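You operate a simulated robot arm through the tools that you are given. There is no shell and no other tool. Be economical: measure what you need, move in short steps, check, and stop when the job is done.

You run a simulated robot arm. Do the job below in one go: nothing can be reset, and whatever is moved stays where it is left.

Task
Push the table drawer shut.

Only the result counts: the job must be done as asked and must still hold three seconds after the hand-in. Knocking over, shifting, dropping, spilling or breaking anything else fails it.

Robot
A 7-joint arm with a two-finger parallel gripper, fixed in place. Base frame: the origin is at the foot of the arm, x ahead of it, y to its left, z up. Readings come in m, degrees, newtons and seconds.
Its first joint turns from -166.0 to 166.0 degrees. Payload 4.4 kg.
Tool frame: the origin (TCP) lies between the finger pads and is the grasp point; the fingertips stand 0.023 m ahead of it; z points along the fingers, y is the line along which they close. Largest opening 0.094 m; finger width 0.038, thickness 0.01; the body of the gripper, 0.054 by 0.096 m, starts 0.039 m behind the TCP.
Orientation is that of the tool frame in the base frame, as [roll, pitch, yaw] about the fixed x, y, z axes, in that order (R = Rz(yaw) Ry(pitch) Rx(roll)). With the fingers straight down and closing along the base's y, the tool's x points along the base's -x, its y along +y and its z along -z.

Tools
- The arm moves only by the tool arm_command. Its argument "plan" is a list of rows, each a list of 7 numbers: the shift along the base's x, y, z in mm, then the turn, a rotation vector about the base's x, y, z in degrees, then the finger opening in mm, from 0 to 94. In form: [[x, y, z, wx, wy, wz, claw], ...]. A call has 1 to 10 rows; each row is the pose to reach, as a shift and turn from the pose commanded when the call began. Rows are played at 5 a second. More than 0.05 m and 8.6 degrees between two rows, or a gripper value outside its range, and nothing of the call is played. Where a pose cannot be reached the arm comes as near as it can. A force on the tool above 40 N (or 10 N above the force at the start of the call, whichever is more), or a blocked arm, ends the call early, and 0.2 s more pass. The fingers move at their own pace (about 0.072 m/s each) and stop on an object; they squeeze with about 36 N. The grip force told is the motor's: it shows also when the fingers shut on nothing. Time passes only in rows, and 0.2 s behind the last, so rows that repeat a pose let the fingers close. The reply holds the time, the measured pose of the TCP, the force on the tool along the base axes, the opening and the grip force, in the units named above and with some noise.
- Cameras (640 x 400 px; columns grow to the right, rows downward): "scene" is fixed at [0.3999, 0.6498, 1.3418]; the picture's right is [-0.27, -0.96, 0.00], its down [-0.86, 0.24, -0.45] and it looks along [0.43, -0.12, -0.89] (base axes); focal length 313 px, centre (320, 200). "wrist" rides on the gripper at [-0.039, 0, -0.044] in the tool frame; the picture's right is [0.00, -1.00, 0.00], its down [0.97, 0.00, -0.24] and it looks along [0.24, 0.00, 0.97] (tool axes); focal length 218 px, centre (320, 200). There is no depth. A picture from a camera that has moved, and an enlarged one, comes with that camera's place and axes in the base frame and with its lens.
- snapshot(camera): a new picture of that camera. The clock stands still meanwhile.
- zoom(camera, box): a new picture of the part [left, top, right, bottom] of that camera's present view, enlarged. The clock stands still meanwhile.
- finish_job(): hands the job in; it is judged then, once.

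Work in short steps. Places have to be worked out from the pictures, the camera data and where the tool is seen: move nearer, look again, correct. Check each grasp and each placing, and mend what went wrong. You have 90 turns and 42 pictures in all, those below and enlarged ones among them. Open the gripper and draw the arm clear of the work before you hand the job in, unless the task says otherwise; then end with one line.

The tools are called as a command line: name --pt "numbers of a row" for each row, then --argument value for the rest, lists and objects as JSON in quotes. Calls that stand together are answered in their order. arm_command: Moves the arm, as the interface text tells. Its arguments: {"type":"object","properties":{"plan":{"type":"array","items":{"type":"array","items":{"type":"number"}}}},"required":["plan"]} The other tools are called the same way: snapshot (camera) takes a picture; zoom (camera, box) takes an enlarged picture of a part of a camera's view; finish_job () hands the job in.

At the start:

```text
t: 0.0
tool_pos: [0.7941, 0.3909, 0.8752]
orientation: [179.9, 0.0, -179.9]
contact_force: [-0.3, -0.8, 0.2]
gripper_width: 0.0942
finger_force: 0.2
```

scene: 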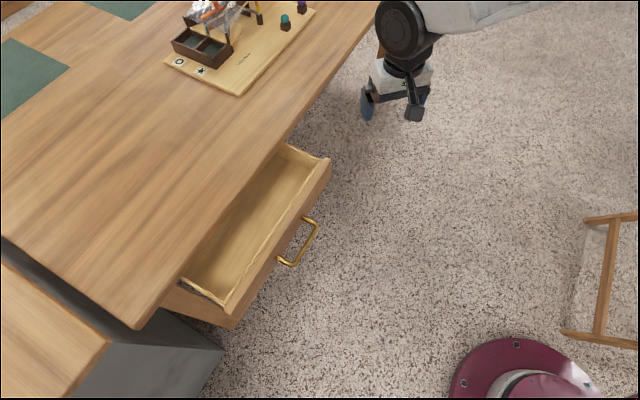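
wrist: 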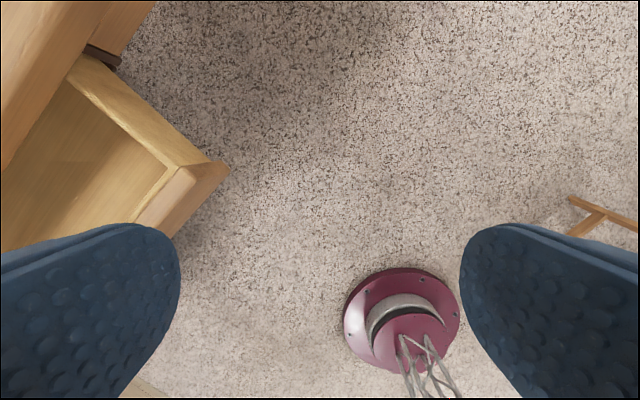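

The table edge runs at about 45° and the drawer slides along (0.707, 0.707), nearly radially from the base. I'll pull the hand back, yaw it 45° and close the fingers, then tilt it level.

arm_command --pt "-42 9 0 0 0 6.5 0" --pt "-84 17 0 0 0 13 0" --pt "-126 26 0 0 0 19.5 0" --pt "-168 34 0 0 0 26 0" --pt "-210 43 0 0 0 32.5 0" --pt "-252 51 0 0 0 39 0" --pt "-294 60 0 0 0 45 0" --pt "-294 60 0 0 0 45 0"

```text
t: 1.8
tool_pos: [0.501, 0.4496, 0.8757]
orientation: [180.0, 0.0, -134.9]
contact_force: [0.2, 0.2, 0.0]
gripper_width: 0.0001
finger_force: 36.0
```

The yaw went as planned; now I tilt the tool forward about (0.707, -0.707, 0), 48° first.

arm_command --pt "0 0 0 5.66 -5.66 0 0" --pt "0 0 0 11.3 -11.3 0 0" --pt "0 0 0 17 -17 0 0" --pt "0 0 0 22.6 -22.6 0 0" --pt "0 0 0 28.3 -28.3 0 0" --pt "0 0 0 34 -34 0 0"

snapshot --camera "scene"

snapshot --camera "wrist"

```text
t: 3.2
tool_pos: [0.463, 0.4161, 0.6636]
orientation: [179.2, 29.0, -135.4]
contact_force: [-7.6, -7.3, -14.1]
gripper_width: 0.0
finger_force: 35.8
```

```text
39 pictures are left
```

scene: 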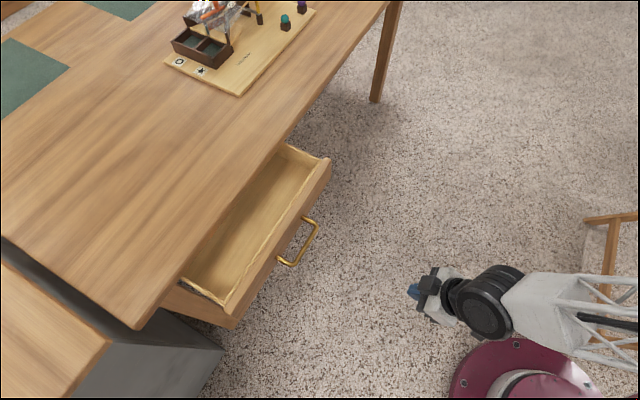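

```text
38 pictures are left
camera wrist: at [0.471, 0.4232, 0.7202], right [0.71, -0.71, -0.01], down [-0.69, -0.68, -0.26], along [0.18, 0.19, -0.97], focal length 218 px, centre (320, 200)
```

wrist: 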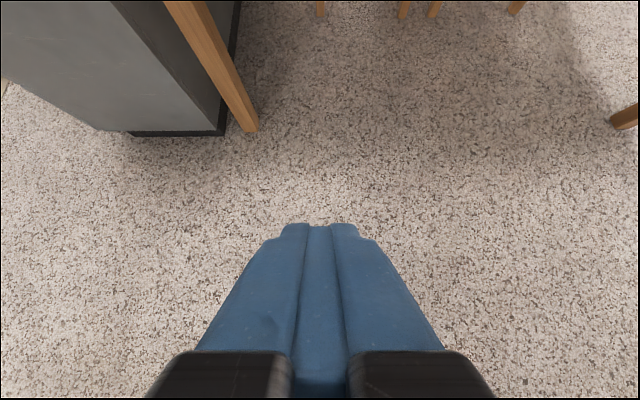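

The arm ended below the commanded height, only 29° tilted and with some force on it, perhaps still moving. I hold for a moment and read again.

arm_command --pt "0 0 0 0 0 0 0" --pt "0 0 0 0 0 0 0"

```text
t: 3.8
tool_pos: [0.4994, 0.4516, 0.8754]
orientation: [180.0, 48.2, -135.0]
contact_force: [0.3, 0.1, 1.3]
gripper_width: 0.0003
finger_force: 36.6
```

It was only lagging, and the pose is now as commanded with a 48° tilt. I finish the tilt to 90°, more slowly.

arm_command --pt "0 0 0 3.7 -3.7 0 0" --pt "0 0 0 7.4 -7.4 0 0" --pt "0 0 0 11.1 -11.1 0 0" --pt "0 0 0 14.8 -14.8 0 0" --pt "0 0 0 18.5 -18.5 0 0" --pt "0 0 0 22.2 -22.2 0 0" --pt "0 0 0 25.9 -25.9 0 0" --pt "0 0 0 29.6 -29.6 0 0" --pt "0 0 0 29.6 -29.6 0 0" --pt "0 0 0 29.6 -29.6 0 0"

snapshot --camera "wrist"

snapshot --camera "scene"

```text
t: 6.0
tool_pos: [0.5319, 0.4077, 0.8764]
orientation: [-97.0, 87.7, -49.1]
contact_force: [0.5, -0.2, 0.3]
gripper_width: 0.0
finger_force: 35.8
out of reach, approached as far as the arm can: row 1, 2, 3, 4, 5, 6, 7, 8, 9, 10
```

```text
37 pictures are left
camera wrist: at [0.5014, 0.3751, 0.915], right [0.74, -0.67, 0.04], down [-0.14, -0.21, -0.97], along [0.66, 0.71, -0.24], focal length 218 px, centre (320, 200)
```

wrist: 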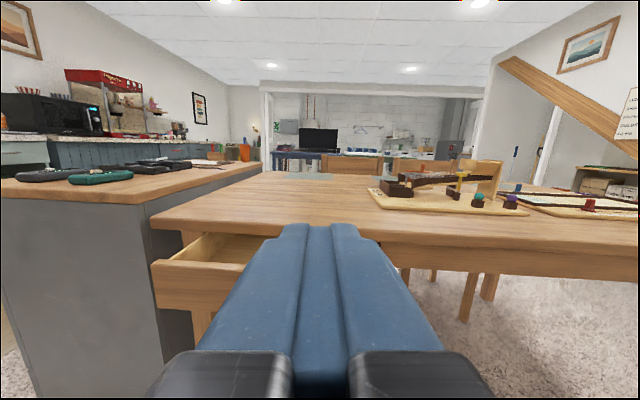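

```text
36 pictures are left
```

scene: 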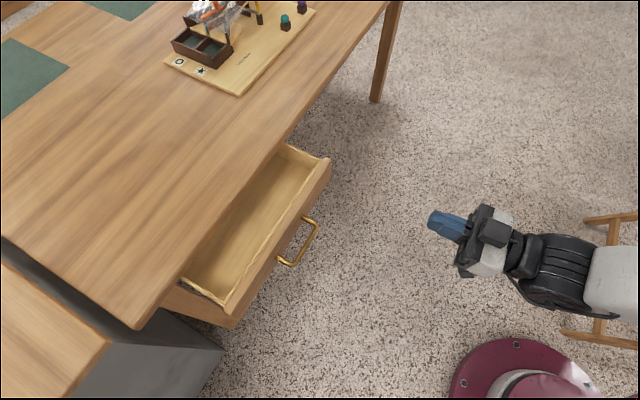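

Intersecting the rays from both cameras puts the table top at about z 0.76, the drawer front at z 0.63–0.70, and the handle at about (0.645, 0.63, 0.66). I go down to the handle's height, well short of it, and check.

arm_command --pt "7 14 -35 0 0 0 0" --pt "14 28 -70 0 0 0 0" --pt "21 42 -105 0 0 0 0" --pt "28 56 -140 0 0 0 0" --pt "35 70 -175 0 0 0 0" --pt "42 82 -215 0 0 0 0" --pt "42 82 -215 0 0 0 0" --pt "42 82 -215 0 0 0 0"

snapshot --camera "wrist"

snapshot --camera "scene"

```text
t: 7.8
tool_pos: [0.5985, 0.4695, 0.6726]
orientation: [121.6, 88.5, 172.0]
contact_force: [0.6, -0.3, 0.2]
gripper_width: 0.0
finger_force: 36.2
out of reach, approached as far as the arm can: row 1, 2, 3, 4, 5, 6, 7, 8
```

```text
35 pictures are left
camera wrist: at [0.572, 0.4335, 0.712], right [0.77, -0.64, -0.02], down [-0.18, -0.18, -0.97], along [0.61, 0.75, -0.25], focal length 218 px, centre (320, 200)
```

wrist: 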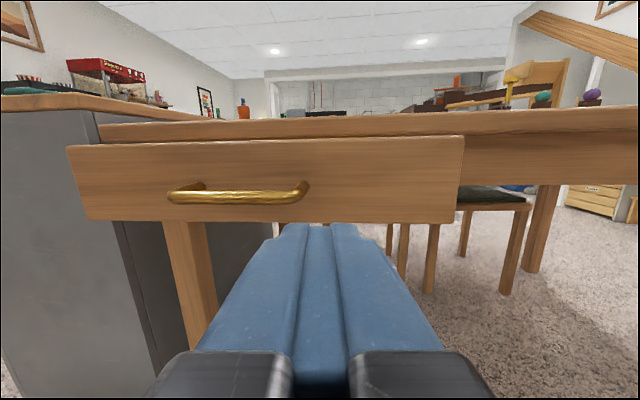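

```text
34 pictures are left
```

scene: 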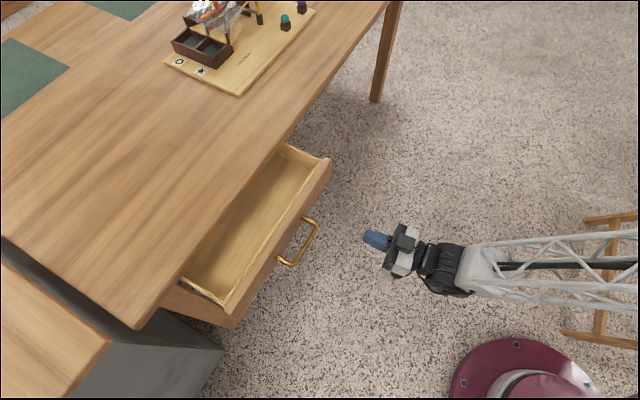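

The drawer front faces the hand squarely, with the handle centre at about (0.64, 0.634, 0.667). The hand is about 9 cm too far right, probably because the level wrist is cramped this close in, so I step slightly outward and left.

arm_command --pt "5 20 0 0 0 0 0" --pt "10 40 0 0 0 0 0" --pt "10 40 0 0 0 0 0"

```text
t: 8.6
tool_pos: [0.6176, 0.4985, 0.6717]
orientation: [130.8, 88.5, -177.8]
contact_force: [0.0, -0.8, -0.5]
gripper_width: 0.0001
finger_force: 36.1
out of reach, approached as far as the arm can: row 2, 3
```

The hand moved outward but not left enough. I shift along the drawer front (−x, +y) towards the handle centre.

arm_command --pt "-15 20 0 0 0 0 0" --pt "-30 40 0 0 0 0 0" --pt "-45 60 0 0 0 0 0" --pt "-45 60 0 0 0 0 0"

snapshot --camera "scene"

```text
t: 9.6
tool_pos: [0.6014, 0.5275, 0.6749]
orientation: [150.4, 88.7, -156.2]
contact_force: [1.2, 0.1, -0.4]
gripper_width: 0.0001
finger_force: 36.2
out of reach, approached as far as the arm can: row 1, 2, 3, 4
```

```text
33 pictures are left
```

scene: 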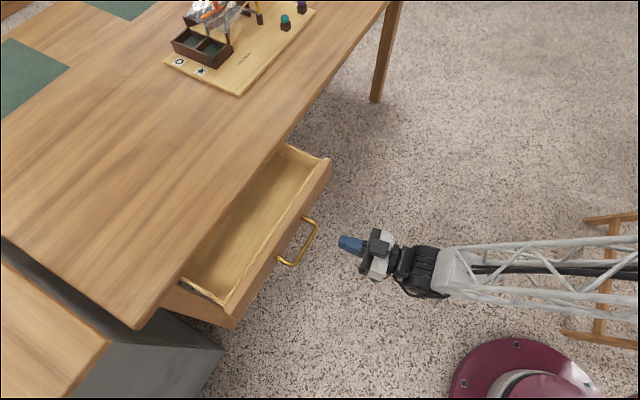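

That works: the offset along the front is now about 5 cm and the tips are about 8 cm short of the handle. I continue along the front.

arm_command --pt "-15 18 0 0 0 0 0" --pt "-30 36 0 0 0 0 0" --pt "-45 54 0 0 0 0 0" --pt "-45 54 0 0 0 0 0"

snapshot --camera "wrist"

```text
t: 10.6
tool_pos: [0.5818, 0.5591, 0.678]
orientation: [162.5, 88.5, -141.5]
contact_force: [-0.2, 0.0, 0.3]
gripper_width: 0.0003
finger_force: 35.7
out of reach, approached as far as the arm can: row 1, 2, 3, 4
```

```text
32 pictures are left
camera wrist: at [0.5577, 0.5217, 0.7176], right [0.83, -0.56, -0.01], down [-0.15, -0.21, -0.96], along [0.54, 0.8, -0.26], focal length 218 px, centre (320, 200)
```

wrist: 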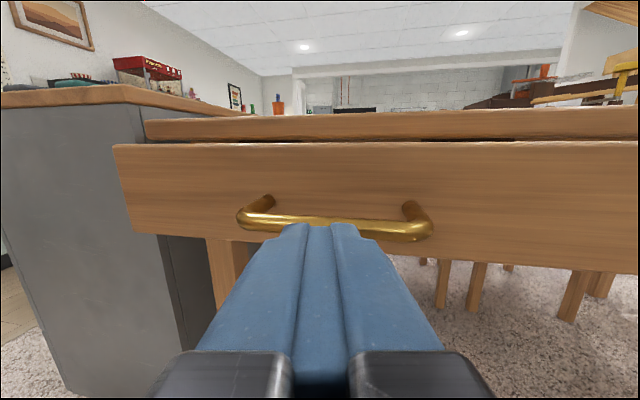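

The fingers now point at the handle centre, which I place at (0.643, 0.630, 0.665). I lower about 12 mm and advance to just short of contact.

arm_command --pt "6 8 -6 0 0 0 0" --pt "14 16 -12 0 0 0 0" --pt "22 26 -12 0 0 0 0" --pt "30 36 -12 0 0 0 0" --pt "30 36 -12 0 0 0 0"

snapshot --camera "wrist"

snapshot --camera "scene"

```text
t: 11.8
tool_pos: [0.6252, 0.581, 0.6675]
orientation: [-179.5, 88.7, -124.3]
contact_force: [-0.6, 0.2, -1.1]
gripper_width: 0.0002
finger_force: 36.1
out of reach, approached as far as the arm can: row 1, 2, 3, 4, 5
```

```text
31 pictures are left
camera wrist: at [0.5999, 0.5446, 0.7059], right [0.82, -0.57, 0.0], down [-0.15, -0.21, -0.97], along [0.55, 0.79, -0.26], focal length 218 px, centre (320, 200)
```

wrist: 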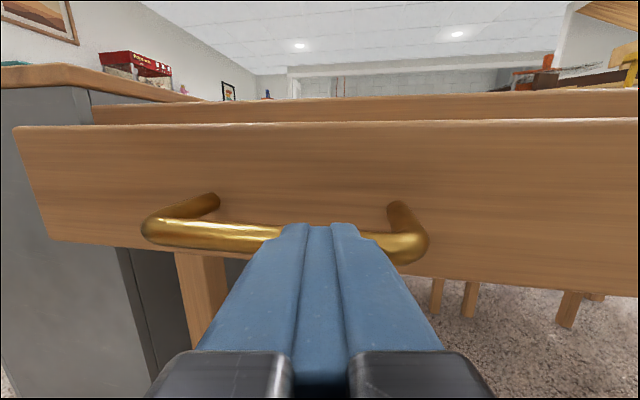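

```text
30 pictures are left
```

scene: 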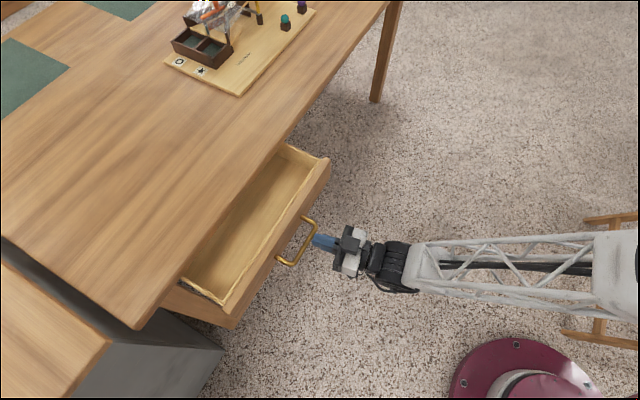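

The tips are about 2 cm from the bar and about 3 cm right of its middle. I shift left along the front.

arm_command --pt "-13 11 0 0 0 0 0" --pt "-26 22 0 0 0 0 0" --pt "-36 30 0 0 0 0 0" --pt "-36 30 0 0 0 0 0"

snapshot --camera "wrist"

```text
t: 12.8
tool_pos: [0.6116, 0.59, 0.6685]
orientation: [-174.9, 88.7, -118.8]
contact_force: [0.1, 0.0, 0.3]
gripper_width: 0.0
finger_force: 35.9
out of reach, approached as far as the arm can: row 1, 2, 3, 4
```

```text
29 pictures are left
camera wrist: at [0.5874, 0.5538, 0.7068], right [0.83, -0.56, 0.0], down [-0.15, -0.22, -0.96], along [0.54, 0.8, -0.26], focal length 218 px, centre (320, 200)
```

wrist: 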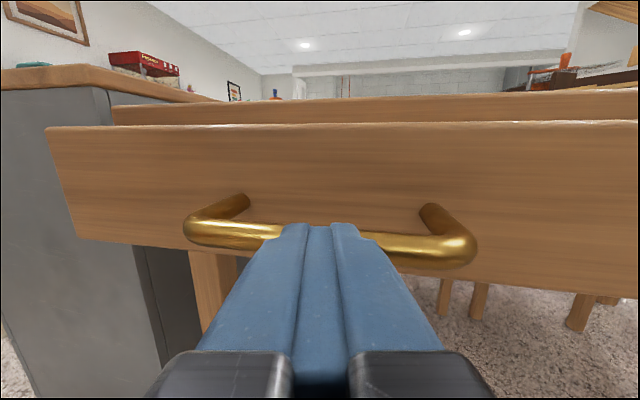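

The tips are now close to the middle of the bar and level with it (bar 0.665, tool 0.668). I push along (0.707, 0.707) in small steps.

arm_command --pt "6 8 0 0 0 0 0" --pt "12 15 0 0 0 0 0" --pt "18 22 0 0 0 0 0" --pt "24 29 0 0 0 0 0" --pt "30 36 0 0 0 0 0" --pt "36 43 0 0 0 0 0"

snapshot --camera "wrist"

snapshot --camera "scene"

```text
t: 14.2
tool_pos: [0.6601, 0.6184, 0.6651]
orientation: [-174.0, 88.6, -118.6]
contact_force: [-0.1, -0.1, -0.8]
gripper_width: 0.0001
finger_force: 36.4
out of reach, approached as far as the arm can: row 1, 2, 3, 4, 5, 6
```

```text
28 pictures are left
camera wrist: at [0.6348, 0.5813, 0.7053], right [0.82, -0.57, 0.0], down [-0.15, -0.22, -0.96], along [0.55, 0.79, -0.26], focal length 218 px, centre (320, 200)
```

wrist: 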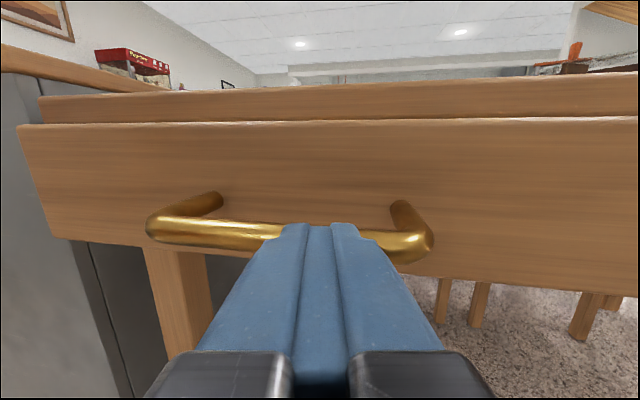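

```text
27 pictures are left
```

scene: 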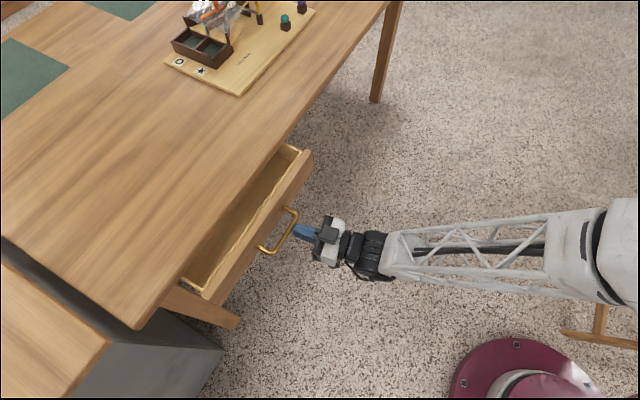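

The drawer is sliding in, while the tips drift right along the bar. I keep pushing, commanding more y to offset that.

arm_command --pt "0 10 0 0 0 0 0" --pt "2 19 0 0 0 0 0" --pt "5 28 0 0 0 0 0" --pt "9 36 0 0 0 0 0" --pt "14 44 0 0 0 0 0"

snapshot --camera "wrist"

snapshot --camera "scene"

```text
t: 15.4
tool_pos: [0.6871, 0.6449, 0.667]
orientation: [-171.4, 88.6, -116.1]
contact_force: [0.3, -0.5, -0.6]
gripper_width: 0.0002
finger_force: 35.9
out of reach, approached as far as the arm can: row 1, 2, 3, 4, 5
```

```text
26 pictures are left
camera wrist: at [0.6623, 0.6086, 0.7065], right [0.82, -0.57, 0.0], down [-0.15, -0.22, -0.96], along [0.55, 0.79, -0.26], focal length 218 px, centre (320, 200)
```

wrist: 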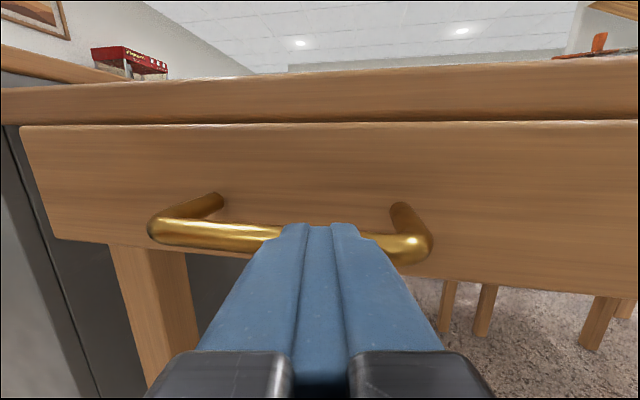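

```text
25 pictures are left
```

scene: 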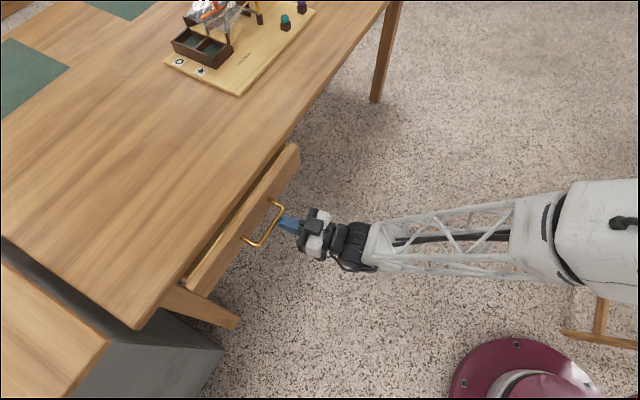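

The drawer follows straight with about 4–5 cm left. I keep pushing the same way.

arm_command --pt "3 9 0 0 0 0 0" --pt "6 18 0 0 0 0 0" --pt "10 26 0 0 0 0 0" --pt "15 34 0 0 0 0 0" --pt "20 42 0 0 0 0 0"

snapshot --camera "scene"

snapshot --camera "wrist"

```text
t: 16.6
tool_pos: [0.7202, 0.6753, 0.6676]
orientation: [-170.2, 88.6, -114.7]
contact_force: [0.4, -0.2, -0.1]
gripper_width: 0.0005
finger_force: 35.5
out of reach, approached as far as the arm can: row 1, 2, 3, 4, 5
```

```text
24 pictures are left
```

scene: 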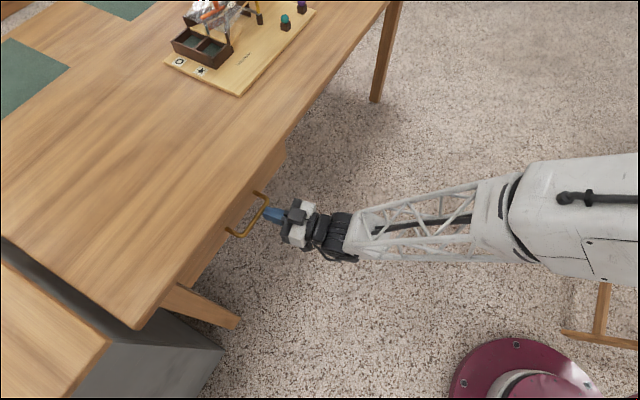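

```text
23 pictures are left
camera wrist: at [0.6952, 0.6385, 0.7072], right [0.82, -0.57, 0.0], down [-0.15, -0.22, -0.96], along [0.55, 0.79, -0.26], focal length 218 px, centre (320, 200)
```

wrist: 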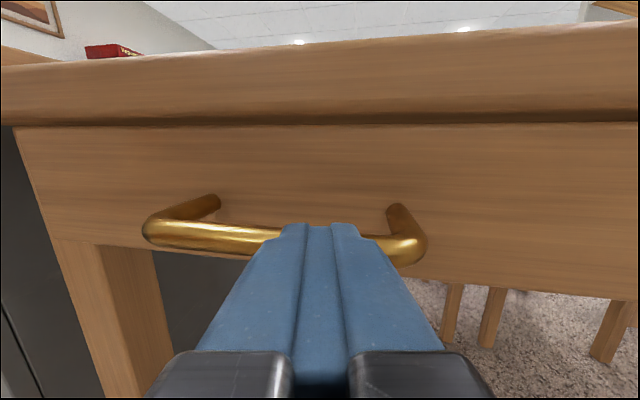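

The front is now under the table edge with no stop felt yet. I continue in the same direction until the force shows the end stop.

arm_command --pt "2 7 0 0 0 0 0" --pt "4 13 0 0 0 0 0" --pt "7 19 0 0 0 0 0" --pt "10 25 0 0 0 0 0" --pt "14 30 0 0 0 0 0"

snapshot --camera "wrist"

snapshot --camera "scene"

```text
t: 17.2
tool_pos: [0.7286, 0.6752, 0.6671]
orientation: [-173.9, 88.8, -118.4]
contact_force: [-27.2, -23.3, 20.6]
gripper_width: 0.0
finger_force: 36.3
out of reach, approached as far as the arm can: row 1, 2, 3
stopped in row 3: the force on the tool passed its limit (the readings are from after the stop); the commanded pose is now the measured one
```

```text
22 pictures are left
camera wrist: at [0.7027, 0.6392, 0.7073], right [0.82, -0.57, 0.0], down [-0.15, -0.22, -0.97], along [0.55, 0.79, -0.26], focal length 218 px, centre (320, 200)
```

wrist: 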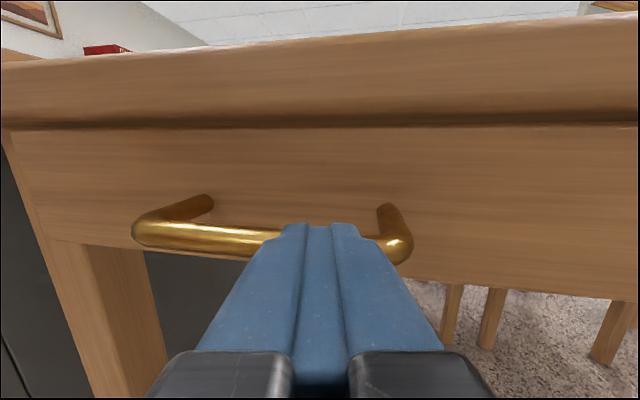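

```text
21 pictures are left
```

scene: 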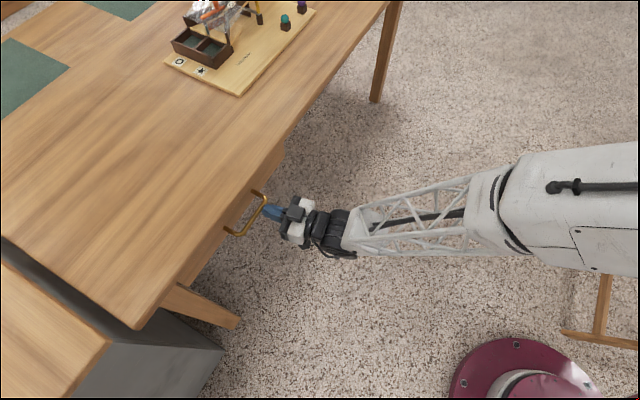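

A firm stop came at n ≈ 0.99, which may be the end stop. I back off and look whether the front sits flush.

arm_command --pt "-8 -8 0 0 0 0 0" --pt "-25 -25 0 0 0 0 0" --pt "-50 -50 0 0 0 0 0" --pt "-75 -75 0 0 0 0 0" --pt "-75 -75 0 0 0 0 0"

snapshot --camera "wrist"

zoom --camera "scene" --box '[130, 110, 330, 340]'

```text
t: 18.4
tool_pos: [0.6515, 0.6027, 0.6665]
orientation: [-174.2, 88.7, -119.0]
contact_force: [0.4, 0.2, -0.2]
gripper_width: 0.0001
finger_force: 36.0
```

```text
20 pictures are left
camera wrist: at [0.6269, 0.5658, 0.7055], right [0.82, -0.57, 0.0], down [-0.15, -0.22, -0.96], along [0.55, 0.79, -0.26], focal length 218 px, centre (320, 200)
```

wrist: 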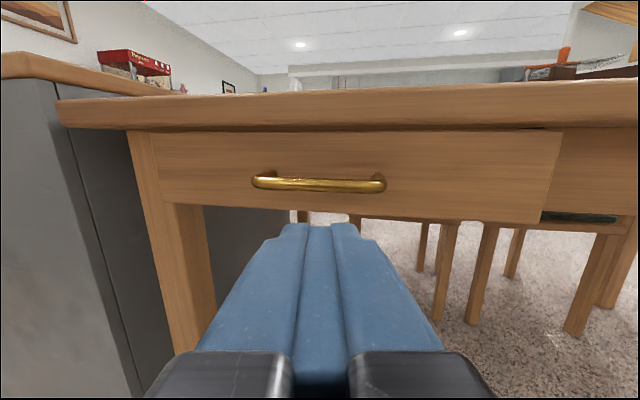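

```text
1.74 times, centred on (230, 225) of scene
camera zoom: at [0.3999, 0.6498, 1.3418], right [-0.27, -0.96, 0.0], down [-0.86, 0.24, -0.45], along [0.43, -0.12, -0.89], focal length 545 px, centre (476, 156)
```

zoom: 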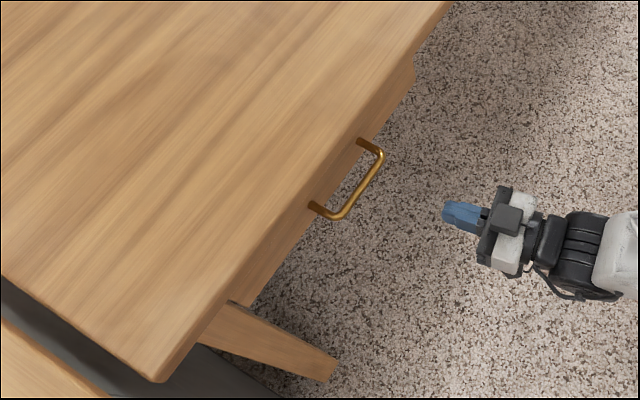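

The right end of the front stands slightly proud of the apron; I zoom there and on the left edge to see whether a gap is left behind the panel.

zoom --camera "wrist" --box '[480, 100, 640, 240]'

zoom --camera "wrist" --box '[110, 100, 270, 240]'

```text
2.86 times, centred on (560, 170) of wrist
camera zoom: at [0.6269, 0.5658, 0.7055], right [0.82, -0.57, 0.0], down [-0.15, -0.22, -0.96], along [0.55, 0.79, -0.26], focal length 624 px, centre (-366, 286)
```

zoom: 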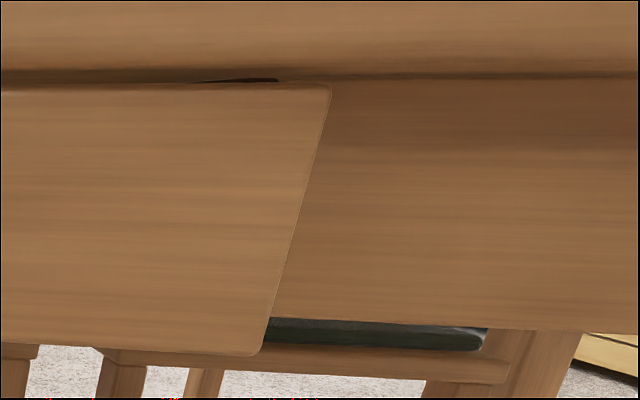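

```text
2.86 times, centred on (190, 170) of wrist
camera zoom: at [0.6269, 0.5658, 0.7055], right [0.82, -0.57, 0.0], down [-0.15, -0.22, -0.96], along [0.55, 0.79, -0.26], focal length 624 px, centre (691, 286)
```

zoom: 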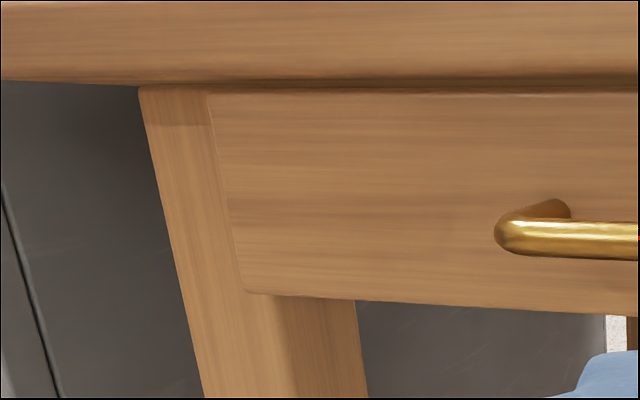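

The front overlaps the leg like an overlay panel and protrudes no more than its own thickness, so it seems closed. I push once more, slowly, near the handle's middle to check it's a hard stop.

arm_command --pt "15 22 0 0 0 0 0" --pt "34 42 0 0 0 0 0" --pt "54 62 0 0 0 0 0" --pt "64 72 0 0 0 0 0" --pt "66 74 0 0 0 0 0" --pt "68 76 0 0 0 0 0" --pt "70 78 0 0 0 0 0" --pt "72 80 0 0 0 0 0" --pt "74 82 0 0 0 0 0" --pt "76 84 0 0 0 0 0"

snapshot --camera "wrist"

```text
t: 20.2
tool_pos: [0.724, 0.6798, 0.6665]
orientation: [-174.0, 88.7, -118.5]
contact_force: [-16.6, -17.1, 13.3]
gripper_width: 0.0001
finger_force: 35.5
stopped in row 8: the force on the tool passed its limit (the readings are from after the stop); the commanded pose is now the measured one
```

```text
16 pictures are left
camera wrist: at [0.6987, 0.643, 0.706], right [0.82, -0.57, 0.0], down [-0.15, -0.22, -0.96], along [0.55, 0.79, -0.26], focal length 218 px, centre (320, 200)
```

wrist: 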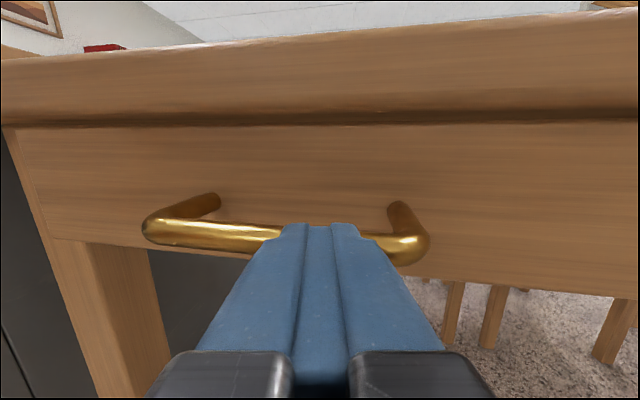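

It stopped at exactly the same place (n ≈ 0.993), so that is the end stop. I withdraw, then open the fingers well away from the handle.

arm_command --pt "-8 -8 0 0 0 0 0" --pt "-30 -30 0 0 0 0 0" --pt "-60 -60 0 0 0 0 0" --pt "-90 -90 0 0 0 0 0" --pt "-110 -110 0 0 0 0 40" --pt "-110 -110 0 0 0 0 80" --pt "-110 -110 0 0 0 0 80" --pt "-110 -110 0 0 0 0 80"

snapshot --camera "scene"

snapshot --camera "wrist"

```text
t: 22.0
tool_pos: [0.614, 0.5711, 0.6659]
orientation: [-174.9, 88.6, -119.5]
contact_force: [-0.6, 0.1, 0.1]
gripper_width: 0.08
finger_force: 0.1
```

```text
15 pictures are left
```

scene: 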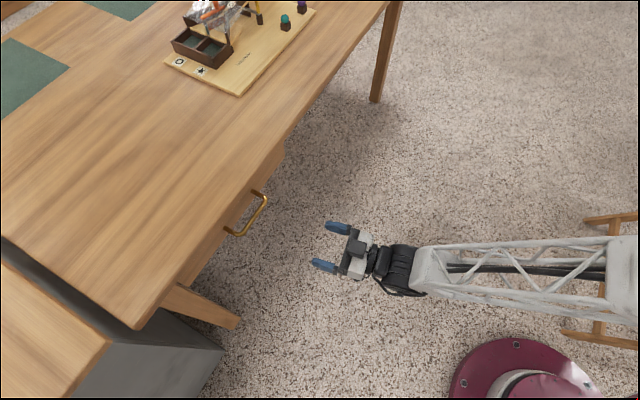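

```text
14 pictures are left
camera wrist: at [0.5891, 0.5339, 0.7056], right [0.82, -0.57, 0.0], down [-0.15, -0.22, -0.96], along [0.55, 0.79, -0.26], focal length 218 px, centre (320, 200)
```

wrist: 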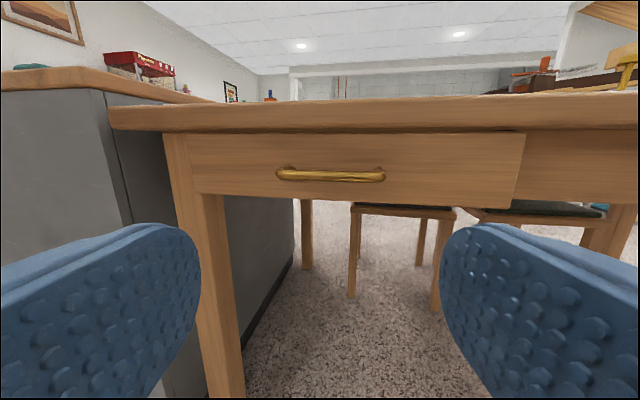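

The drawer is shut and stayed put as I withdrew. The gripper is open and clear, and the things on the table are unmoved, so I hand in.

finish_job

```text
The job is handed in.
```

The table drawer is pushed shut against its end stop, and the arm is clear with the gripper open.
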